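You operate a simulated robot arm through the tools that you are given. There is no shell and no other tool. Be economical: measure what you need, move in short steps, check, and stop when the job is done.

You are at the controls of a simulated robot arm. One attempt, no reset.

TASK
Put the green parcel on the green folder.
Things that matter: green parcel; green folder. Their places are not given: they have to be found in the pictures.

It is judged by the outcome, as a careful person would: the job done as asked, and still so three seconds after it is handed in. It fails if anything else is knocked over, pushed out of place, dropped, spilled or broken.

THE ROBOT
A 6-joint arm with a two-finger parallel gripper, fixed in place. Base frame: the origin is at the foot of the arm, x ahead of it, y to its left, z up; the work surface is at about z = 0. Readings come in mm, degrees, newtons and seconds.
With the tool pointing down near the work surface it reaches from about 140 to 580 mm from the base axis. Its first joint turns from -66.0 to 66.0 degrees. Payload 2.1 kg.
The TCP is the grasp point between the finger pads, 30 mm short of the fingertips. In the tool frame z runs along the fingers and y along their closing line. The gripper opens to 94 mm. The fingers are 28 mm wide and 10 mm thick; the gripper's body (50 by 96 mm) begins 55 mm behind the TCP.
Orientation is that of the tool frame in the base frame, as a unit quaternion [x, y, z, w]. With the fingers straight down and closing along the base's y, the tool's x points along the base's -x, its y along +y and its z along -z.

THE INTERFACE
- The arm moves only by the tool apply_moves. Its argument "motion" is text: rows parted by semicolons, each of 4 numbers parted by spaces: the shift along the base's x, y, z in units of 200 mm (1.0 is 200 mm), then the turn about the base's z in units of 45 degrees (1.0 is 45 degrees). In form: x y z twist; .... A call has 1 to 12 rows; each row is the pose to reach, as a shift and turn from the pose commanded when the call began. "jaw" is the finger opening in cm, from 0 to 9.4, set as the call begins (left out, the last holds). A call with a number of a shift or a turn outside -1 to 1 is refused whole. Rows are played at 5 a second. More than 50 mm and 8.6 degrees between two rows, or a gripper value outside its range, and nothing of the call is played. Where a pose cannot be reached the arm comes as near as it can. A force on the tool above 40 N (or 10 N above the force at the start of the call, whichever is more), or a blocked arm, ends the call early, and 0.2 s more pass. Each finger travels about 72 mm/s and halts on what it meets, pressing with about 25 N; the grip force reading is that of the motor and also rises with nothing between the fingers. The clock runs only during rows and for 0.2 s after the last one: add rows that repeat a pose to give the fingers time. The reply holds the time, the measured pose of the TCP, the force on the tool along the base axes, the opening and the grip force, in the units named above and with some noise.
- Cameras (640 x 400 px; columns grow to the right, rows downward): "scene" is fixed at [49.2, -371.2, 475.9]; the picture's right is [0.82, -0.57, 0.00], its down [-0.38, -0.54, -0.75] and it looks along [0.43, 0.62, -0.66] (base axes); focal length 269 px, centre (320, 200). "wrist" rides on the gripper at [-37, 0, -58] in the tool frame; the picture's right is [0.00, -1.00, 0.00], its down [0.97, 0.00, -0.24] and it looks along [0.24, 0.00, 0.97] (tool axes); focal length 218 px, centre (320, 200).
- camera(camera): a new picture of that camera. No time passes.
- point_at(camera, pixels): there is no depth. For up to 12 entries [column, row, z] of the newest picture of that camera ("zoom" is the newest enlarged one), the place [x, y] in the base frame at which the ray of that pixel passes the height z, good to about 2 mm. No time passes.
- inspect(camera, box): a new picture of the part [left, top, right, bottom] of that camera's present view, enlarged. No time passes.
- sign_off(): hands the job in; it is judged then, once.

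Go step by step. Measure first, check grasps and placings, and put right what went wrong. The budget is 60 turns and 30 pictures, counting those below and the enlarged ones. Unless the task says otherwise, let go and move clear before handing in, and close with one line.

The tools are called after "Emit:" as a command line: name --argument value ..., lists and objects as JSON in quotes. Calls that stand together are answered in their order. apply_moves: Moves the arm, as the interface text tells. Its arguments: {"type":"object","properties":{"motion":{"type":"string"},"jaw":{"type":"number"}},"required":["motion"]} The other tools are called the same way: camera (camera) takes a picture; point_at (camera, pixels) gives the place at which the rays of pixels pass given heights; inspect (camera, box) takes an enlarged picture of a part of a camera's view; sign_off () hands the job in.

At the start:

```text
time_s: 0.0
tcp_pos: [385.3, -45.3, 258.6]
ee_rot: [0.0, 1.0, 0.0, 0.001]
ft_force: [0.6, 0.2, 0.0]
opening: 94.0
grasp_force: 0.1
```

scene: 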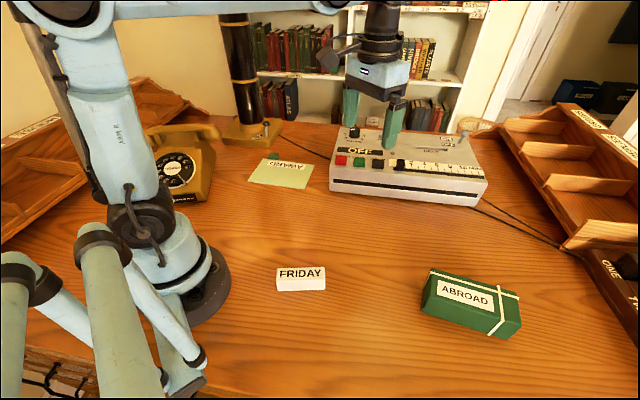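
wrist: 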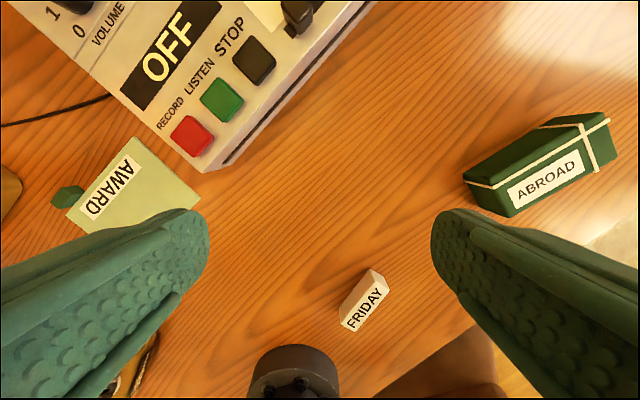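

The parcel "ABROAD" is at about scene (470,303), and the pale green folder "AWARD" is at about (281,172) with a small green thing behind it at (273,155). I'll enlarge both.

Emit:
inspect --camera "scene" --box '[400, 250, 540, 350]'

Emit:
inspect --camera "scene" --box '[220, 130, 360, 210]'

Emit:
point_at --camera "scene" --pixels '[[248, 182, 0], [302, 189, 0], [313, 164, 0], [267, 158, 0], [273, 155, 0], [421, 311, 0], [507, 339, 0], [521, 326, 0], [431, 268, 50], [519, 296, 50], [507, 317, 50], [424, 290, 50]]'

```text
4.00 times, centred on (470, 300) of scene
```

zoom: 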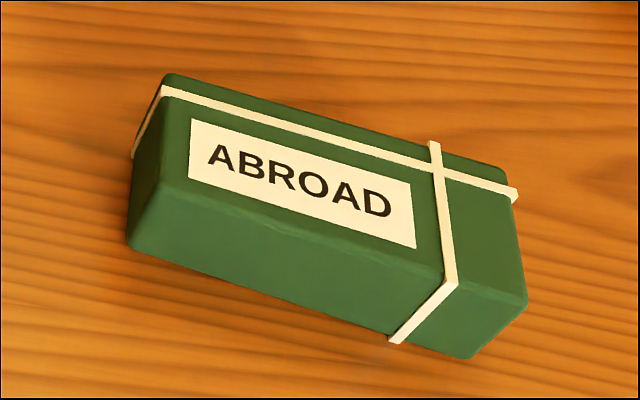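

```text
4.57 times, centred on (290, 170) of scene
```

zoom: 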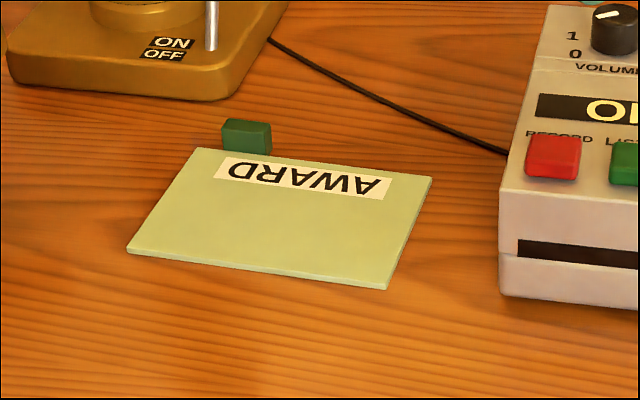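

```text
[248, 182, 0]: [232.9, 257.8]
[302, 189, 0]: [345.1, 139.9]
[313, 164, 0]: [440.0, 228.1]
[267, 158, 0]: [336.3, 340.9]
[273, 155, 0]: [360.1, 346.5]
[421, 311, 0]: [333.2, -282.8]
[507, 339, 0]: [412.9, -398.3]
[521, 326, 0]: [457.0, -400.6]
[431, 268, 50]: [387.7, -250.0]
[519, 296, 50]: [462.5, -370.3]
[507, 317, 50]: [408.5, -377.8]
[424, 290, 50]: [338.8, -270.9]
```

The parcel's long axis runs at about -55° and it is centred near (400,-320). I'll move toward it at height, turning the closing line onto its short side.

Emit:
apply_moves --motion "0 -0.1 0 -0.1; 0 -0.2 0 -0.2; 0 -0.3 0 -0.3; 0 -0.4 0 -0.4; 0 -0.5 0 -0.5; 0 -0.6 0 -0.6; 0 -0.7 0 -0.7; 0 -0.8 0 -0.8; 0 -0.9 0 -0.9; 0 -1 0 -1; 0 -1 0 -1" --jaw 9.4

Emit:
camera --camera "wrist"

Emit:
point_at --camera "scene" --pixels '[[430, 294.5, 30], [430, 294.5, 40], [430, 294.5, 50], [504, 320, 30], [504, 320, 40], [504, 320, 50], [518.7, 297.5, 40], [431, 268.8, 40]]'

```text
time_s: 2.4
tcp_pos: [385.7, -246.5, 258.0]
ee_rot: [0.383, 0.924, -0.001, 0.0]
ft_force: [0.3, 0.0, 0.4]
opening: 94.1
grasp_force: 0.0
```

```text
25 pictures are left
```

wrist: 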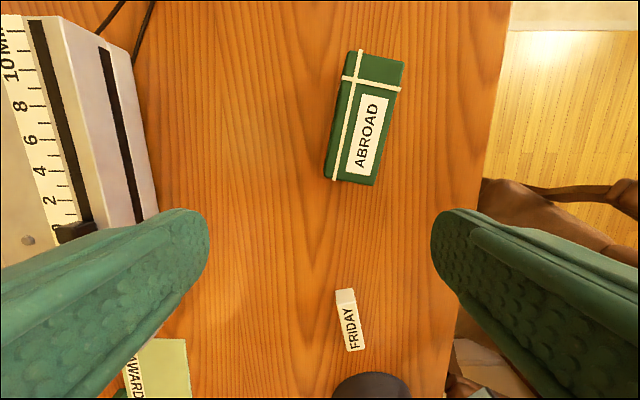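

```text
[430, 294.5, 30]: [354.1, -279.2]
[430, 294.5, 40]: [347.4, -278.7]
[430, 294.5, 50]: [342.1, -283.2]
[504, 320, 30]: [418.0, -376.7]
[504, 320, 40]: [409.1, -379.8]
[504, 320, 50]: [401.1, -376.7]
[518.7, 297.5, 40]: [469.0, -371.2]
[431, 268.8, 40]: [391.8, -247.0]
```

The parcel shows at wrist (365,115), leaning a further ~10°. I'll measure its top corners from here.

Emit:
point_at --camera "wrist" --pixels '[[333, 181, 50], [374, 185, 50], [404, 61, 50], [361, 50, 50], [333, 181, 40], [374, 185, 40], [404, 61, 40], [361, 50, 40], [348, 51, 0], [324, 175, 0]]'

Emit:
inspect --camera "wrist" --box '[285, 30, 445, 210]'

```text
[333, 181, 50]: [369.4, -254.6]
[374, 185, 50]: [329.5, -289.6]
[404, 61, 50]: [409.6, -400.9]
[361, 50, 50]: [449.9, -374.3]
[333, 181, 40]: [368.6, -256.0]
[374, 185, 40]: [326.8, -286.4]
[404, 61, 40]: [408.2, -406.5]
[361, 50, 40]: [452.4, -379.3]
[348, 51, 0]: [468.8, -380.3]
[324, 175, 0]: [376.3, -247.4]
```

```text
2.22 times, centred on (365, 120) of wrist
```

zoom: 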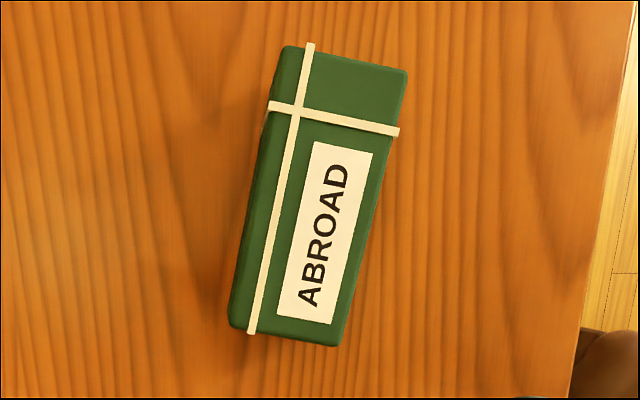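

Scene and wrist views agree best with a parcel about 55–60 mm tall, centred near (391,-328), with its short axis at about 35°. I'll move above it and re-measure.

Emit:
apply_moves --motion "0.01 -0.1 0 -0.06; 0.015 -0.2 0 -0.12; 0.02 -0.3 0 -0.18; 0.03 -0.41 0 -0.23; 0.03 -0.41 0 -0.23"

Emit:
camera --camera "wrist"

Emit:
camera --camera "scene"

```text
time_s: 3.6
tcp_pos: [391.0, -326.6, 260.4]
ee_rot: [0.465, 0.885, 0.0, 0.0]
ft_force: [0.4, 0.8, 0.1]
opening: 94.1
grasp_force: 0.0
```

```text
23 pictures are left
```

wrist: 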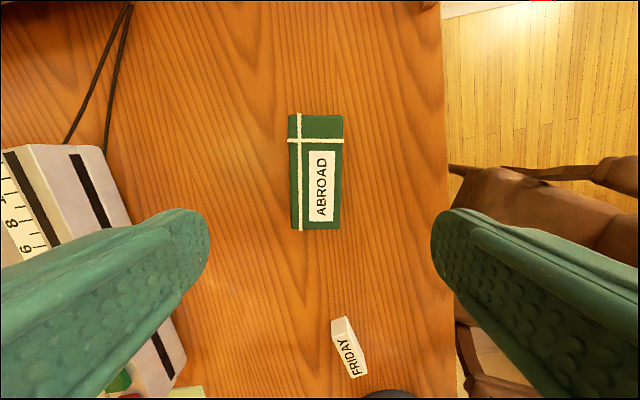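

```text
22 pictures are left
```

scene: 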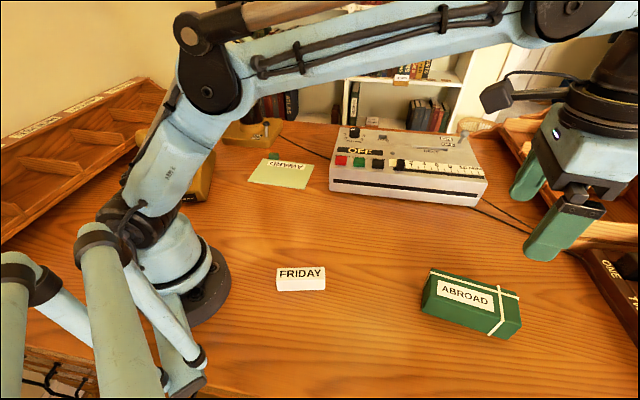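

The parcel is now squarely between the fingers, at wrist (316,172). I'll measure it.

Emit:
point_at --camera "wrist" --pixels '[[290, 115, 55], [343, 115, 55], [340, 228, 55], [292, 228, 55], [316, 172, 55], [316, 172, 40]]'

Emit:
point_at --camera "scene" --pixels '[[430, 294.5, 60], [504, 320, 60], [518.7, 297.5, 60], [431, 268.8, 60], [421.7, 310.8, 0]]'

```text
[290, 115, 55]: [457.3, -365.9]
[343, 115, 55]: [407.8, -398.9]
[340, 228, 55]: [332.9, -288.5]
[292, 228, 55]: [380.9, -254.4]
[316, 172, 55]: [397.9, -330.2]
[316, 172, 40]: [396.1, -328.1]
```

```text
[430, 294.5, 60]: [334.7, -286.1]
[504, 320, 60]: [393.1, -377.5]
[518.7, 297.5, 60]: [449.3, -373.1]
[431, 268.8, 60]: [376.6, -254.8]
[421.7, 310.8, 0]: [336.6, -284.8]
```

The parcel centre is about (395,-327), with a width of ~58 and height of ~55 mm. Descending in two stages.

Emit:
apply_moves --motion "0.02 -0.005 -0.2 0; 0.02 -0.005 -0.4 0; 0.02 -0.005 -0.6 0; 0.02 -0.005 -0.75 0; 0.02 -0.005 -0.85 0; 0.02 -0.005 -0.85 0"

Emit:
camera --camera "wrist"

Emit:
camera --camera "scene"

```text
time_s: 5.0
tcp_pos: [395.9, -328.4, 89.0]
ee_rot: [0.465, 0.886, 0.0, 0.001]
ft_force: [-0.5, -0.8, -0.1]
opening: 94.0
grasp_force: 0.1
```

```text
21 pictures are left
```

wrist: 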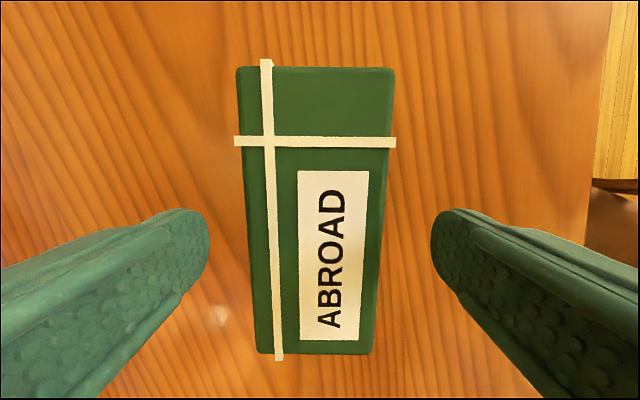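

```text
20 pictures are left
```

scene: 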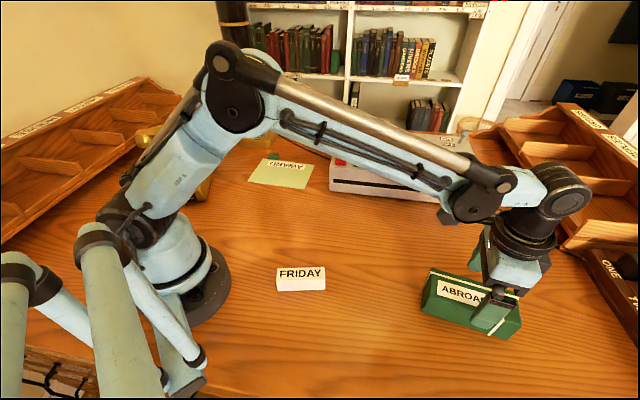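

Centred across the fingers: edges at wrist 238–394 (top) and 256–377 (bottom). I'll check the position along its length.

Emit:
point_at --camera "wrist" --pixels '[[238, 68, 55], [394, 68, 55], [375, 353, 55], [258, 352, 55]]'

```text
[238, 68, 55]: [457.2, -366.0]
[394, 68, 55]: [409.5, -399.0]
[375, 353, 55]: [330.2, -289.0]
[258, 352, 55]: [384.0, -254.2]
```

The centre is (395,-327), matching the TCP. Lowering to z≈38, then closing.

Emit:
apply_moves --motion "0 0 -0.1 0; 0 0 -0.2 0; 0 0 -0.255 0; 0 0 -0.255 0"

Emit:
apply_moves --motion "0 0 0 0; 0 0 0 0; 0 0 0 0; 0 0 0 0; 0 0 0 0" --jaw 4.5

```text
time_s: 6.0
tcp_pos: [394.6, -328.1, 38.2]
ee_rot: [0.464, 0.886, 0.0, 0.0]
ft_force: [-0.2, -0.2, -0.5]
opening: 93.9
grasp_force: 0.1
```

```text
time_s: 7.2
tcp_pos: [394.0, -327.5, 38.7]
ee_rot: [0.465, 0.885, 0.0, 0.0]
ft_force: [0.4, -0.5, -0.4]
opening: 68.4
grasp_force: 24.7
```

The grip is firm at 68.4 mm and 24.7 N. Lifting a little and checking.

Emit:
apply_moves --motion "0 0 0.1 0; 0 0 0.2 0; 0 0 0.35 0; 0 0 0.5 0; 0 0 0.65 0; 0 0 0.8 0; 0 0 0.8 0" --jaw 4.5

Emit:
camera --camera "scene"

Emit:
camera --camera "wrist"

```text
time_s: 8.8
tcp_pos: [395.7, -327.6, 199.1]
ee_rot: [0.464, 0.886, 0.0, 0.0]
ft_force: [0.7, 0.6, -2.2]
opening: 68.2
grasp_force: 25.4
```

```text
19 pictures are left
```

scene: 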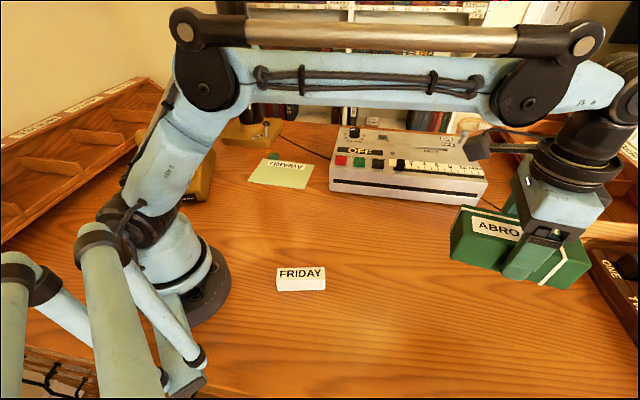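

```text
18 pictures are left
```

wrist: 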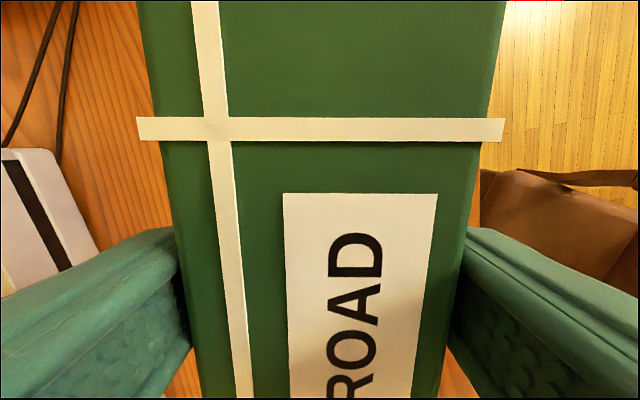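

The parcel is held level and square. I'll carry it toward the folder at z≈220, in steps.

Emit:
apply_moves --motion "-0.01 0.06 0.1 0; -0.02 0.16 0.1 0; -0.03 0.28 0.1 0; -0.04 0.42 0.1 0; -0.05 0.56 0.1 0; -0.07 0.7 0.1 0.05; -0.08 0.82 0.1 0.1; -0.09 0.92 0.1 0.1; -0.1 1 0.1 0.1" --jaw 4.5

Emit:
apply_moves --motion "-0.01 0.1 0 0; -0.02 0.22 0 0; -0.03 0.34 0 0; -0.04 0.46 0 0; -0.05 0.58 0 0; -0.06 0.7 0 0.05; -0.08 0.82 0 0.1; -0.09 0.92 0 0.1; -0.1 1 0 0.1" --jaw 4.5

Emit:
camera --camera "scene"

Emit:
camera --camera "wrist"

```text
time_s: 10.8
tcp_pos: [375.8, -126.2, 219.1]
ee_rot: [0.43, 0.903, 0.0, 0.0]
ft_force: [0.4, 0.4, -2.6]
opening: 68.1
grasp_force: 24.9
```

```text
time_s: 12.8
tcp_pos: [354.1, 69.9, 217.9]
ee_rot: [0.394, 0.919, 0.0, 0.0]
ft_force: [0.0, 1.2, -2.8]
opening: 68.2
grasp_force: 25.4
```

```text
17 pictures are left
```

scene: 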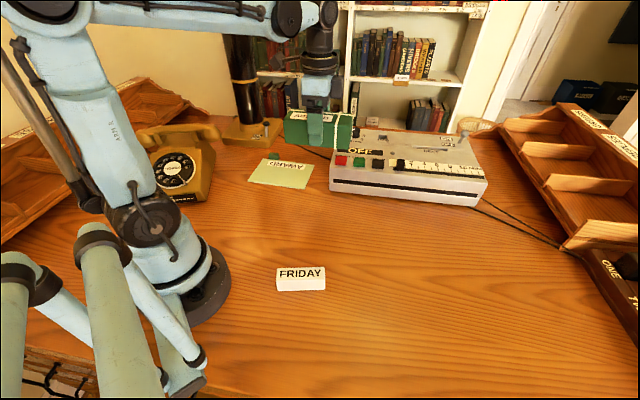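

```text
16 pictures are left
```

wrist: 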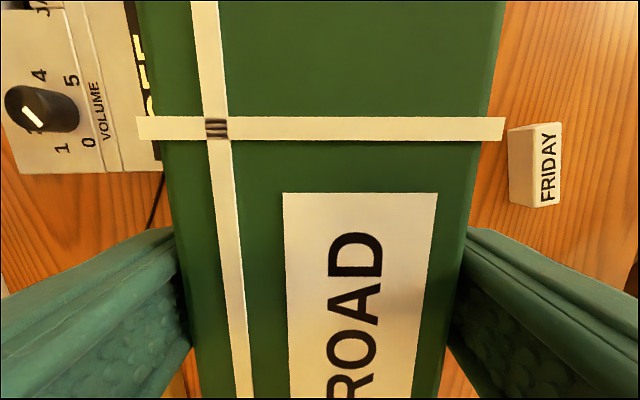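

The parcel is still held. I'll refine the folder corners and the neighbours (phone, lamp, small green block) in an enlarged view before approaching.

Emit:
inspect --camera "scene" --box '[220, 120, 348, 200]'

Emit:
point_at --camera "scene" --pixels '[[248, 181.5, 4], [304.5, 189, 4], [314, 164.5, 4], [265, 157.5, 4], [280, 156, 0], [269, 157, 0], [213, 190, 0], [216, 150, 60], [222, 144, 0], [270, 147, 0], [330, 190, 0], [335, 150, 70]]'

```text
5.00 times, centred on (284, 160) of scene
```

zoom: 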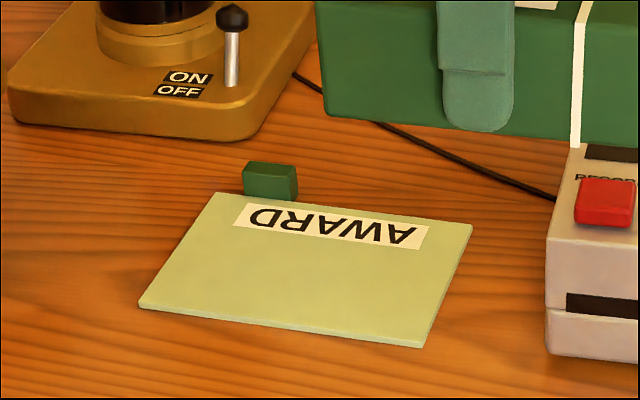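

```text
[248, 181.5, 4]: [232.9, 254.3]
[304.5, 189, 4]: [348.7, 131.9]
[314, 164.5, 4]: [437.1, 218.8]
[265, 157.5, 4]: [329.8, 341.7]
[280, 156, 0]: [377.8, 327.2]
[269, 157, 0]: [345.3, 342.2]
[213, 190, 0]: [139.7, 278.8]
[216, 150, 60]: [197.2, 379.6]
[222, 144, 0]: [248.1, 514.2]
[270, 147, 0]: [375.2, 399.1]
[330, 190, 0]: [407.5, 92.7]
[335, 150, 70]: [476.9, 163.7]
```

The folder centre is about (337,236) and its long axis is near -46.5°, which the parcel already matches. Moving above it at height.

Emit:
apply_moves --motion "-0.01 0.08 0 0; -0.02 0.2 0 0; -0.03 0.32 0 0; -0.05 0.44 0 0; -0.06 0.56 0 0; -0.07 0.68 0 0; -0.08 0.77 0 0; -0.085 0.83 0 0; -0.085 0.83 0 0" --jaw 4.5

Emit:
camera --camera "scene"

Emit:
camera --camera "wrist"

```text
time_s: 14.8
tcp_pos: [337.3, 238.5, 219.7]
ee_rot: [0.394, 0.919, 0.0, 0.0]
ft_force: [0.8, -0.1, -1.9]
opening: 68.3
grasp_force: 24.9
```

```text
14 pictures are left
```

scene: 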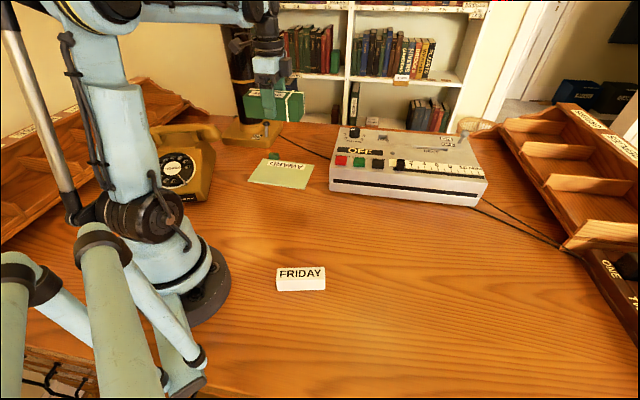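

```text
13 pictures are left
```

wrist: 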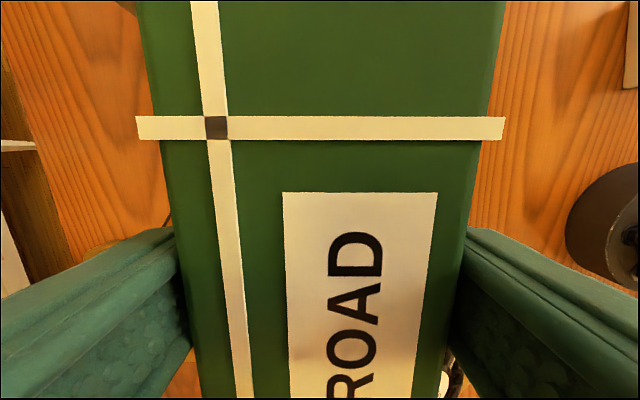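

The parcel is above the folder with nothing close around it. Lowering partway to check clearances.

Emit:
apply_moves --motion "0 -0.005 -0.1 0; 0 -0.01 -0.22 0; 0 -0.01 -0.34 0; 0 -0.01 -0.46 0; 0 -0.01 -0.58 0; 0 -0.01 -0.66 0; 0 -0.01 -0.66 0" --jaw 4.5

Emit:
inspect --camera "scene" --box '[210, 90, 370, 200]'

```text
time_s: 16.4
tcp_pos: [336.9, 235.5, 84.3]
ee_rot: [0.393, 0.92, 0.0, 0.0]
ft_force: [0.1, -0.4, -3.0]
opening: 68.1
grasp_force: 25.2
```

```text
3.64 times, centred on (290, 145) of scene
```

zoom: 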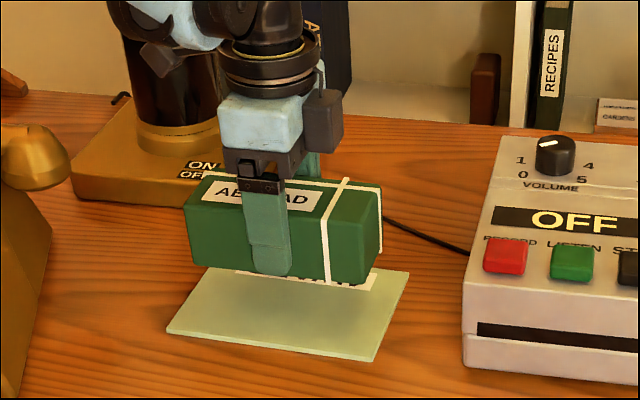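

It's well aligned over the folder, with about 40 mm to go. Lowering gently and watching the force.

Emit:
apply_moves --motion "0 0 -0.08 0; 0 0 -0.15 0; 0 0 -0.18 0; 0 0 -0.195 0; 0 0 -0.195 0" --jaw 4.5

Emit:
inspect --camera "scene" --box '[210, 100, 354, 200]'

```text
time_s: 17.6
tcp_pos: [336.7, 236.6, 48.1]
ee_rot: [0.393, 0.919, 0.0, 0.001]
ft_force: [-0.1, 0.8, -2.1]
opening: 68.1
grasp_force: 24.7
```

```text
4.00 times, centred on (282, 150) of scene
```

zoom: 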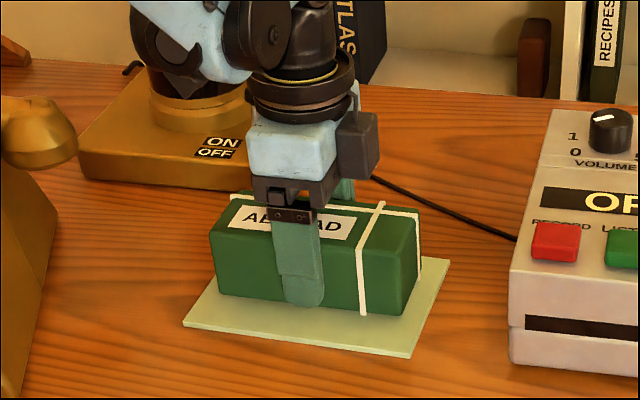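

No contact yet (force -2.1 N). Feeling downward in 1.5 mm steps.

Emit:
apply_moves --motion "0 0 -0.0075 0; 0 0 -0.015 0; 0 0 -0.02 0; 0 0 -0.02 0" --jaw 4.5

```text
time_s: 18.6
tcp_pos: [337.6, 236.8, 43.8]
ee_rot: [0.393, 0.92, 0.0, 0.0]
ft_force: [-1.3, -1.8, 26.5]
opening: 68.2
grasp_force: 24.9
```

Contact (26.5 N): the parcel rests on the folder. I'll ease up 0.6 mm and open.

Emit:
apply_moves --motion "0 0 0.003 0; 0 0 0.003 0" --jaw 4.5

Emit:
apply_moves --motion "0 0 0 0; 0 0 0 0; 0 0 0 0; 0 0 0 0" --jaw 9.2

Emit:
inspect --camera "scene" --box '[210, 100, 354, 200]'

```text
time_s: 19.2
tcp_pos: [336.5, 236.9, 43.5]
ee_rot: [0.393, 0.919, 0.0, 0.0]
ft_force: [-1.6, 1.9, 4.2]
opening: 68.2
grasp_force: 24.9
```

```text
time_s: 20.2
tcp_pos: [338.1, 235.5, 44.0]
ee_rot: [0.393, 0.92, 0.0, 0.001]
ft_force: [-0.1, 0.6, -0.2]
opening: 91.9
grasp_force: 0.2
```

```text
4.00 times, centred on (282, 150) of scene
```

zoom: 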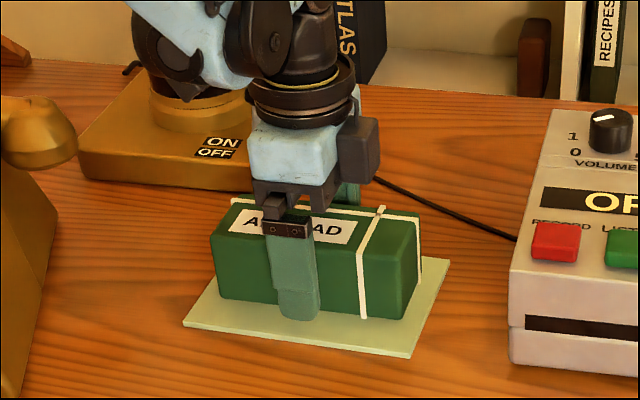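

The fingers are open and the parcel is seated on the folder. Retreating straight up and checking.

Emit:
apply_moves --motion "0 0 0.06 0; 0 0 0.14 0; 0 0 0.25 0; 0 0 0.4 0; 0 0 0.55 0; 0 0 0.7 0; 0 0 0.85 0; 0 0 0.85 0"

Emit:
camera --camera "scene"

Emit:
camera --camera "wrist"

```text
time_s: 22.0
tcp_pos: [335.1, 235.7, 215.6]
ee_rot: [0.393, 0.919, 0.001, 0.0]
ft_force: [-0.3, 0.6, -0.1]
opening: 92.1
grasp_force: 0.1
```

```text
9 pictures are left
```

scene: 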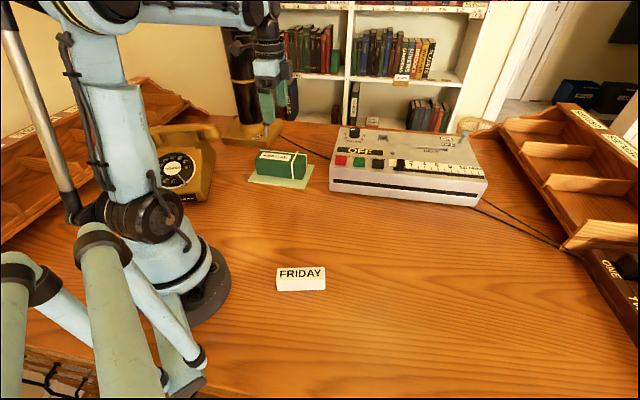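

```text
8 pictures are left
```

wrist: 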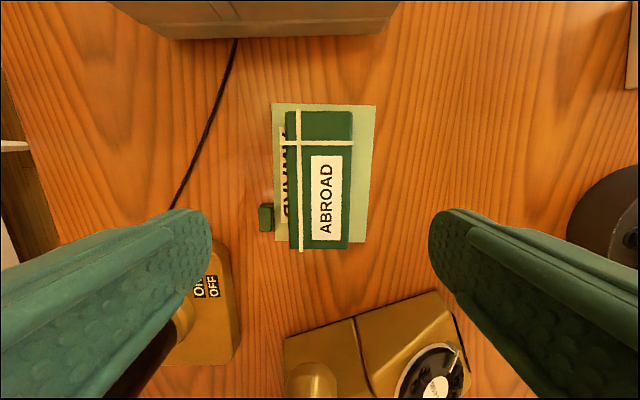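

The parcel is on the folder. I'll check its near end against the folder's edge (wrist row 249 against 242).

Emit:
point_at --camera "wrist" --pixels '[[275, 104, 4], [376, 106, 4], [365, 242, 4], [275, 240, 4], [288, 112, 59], [352, 112, 59], [348, 248, 59], [291, 249, 59]]'

```text
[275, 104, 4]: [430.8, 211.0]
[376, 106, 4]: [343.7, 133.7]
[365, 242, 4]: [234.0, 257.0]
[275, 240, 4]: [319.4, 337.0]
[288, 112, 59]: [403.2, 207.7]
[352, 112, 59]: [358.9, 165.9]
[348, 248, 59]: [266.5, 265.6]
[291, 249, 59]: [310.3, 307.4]
```

The parcel centre (335,237) is within a few mm of the folder centre (332,235). It lies fully inside the folder, and nothing else has moved.

Emit:
sign_off

```text
The job is handed in.
```

The green parcel is resting on the green folder, centred to within a few millimetres, and the gripper is clear of it.
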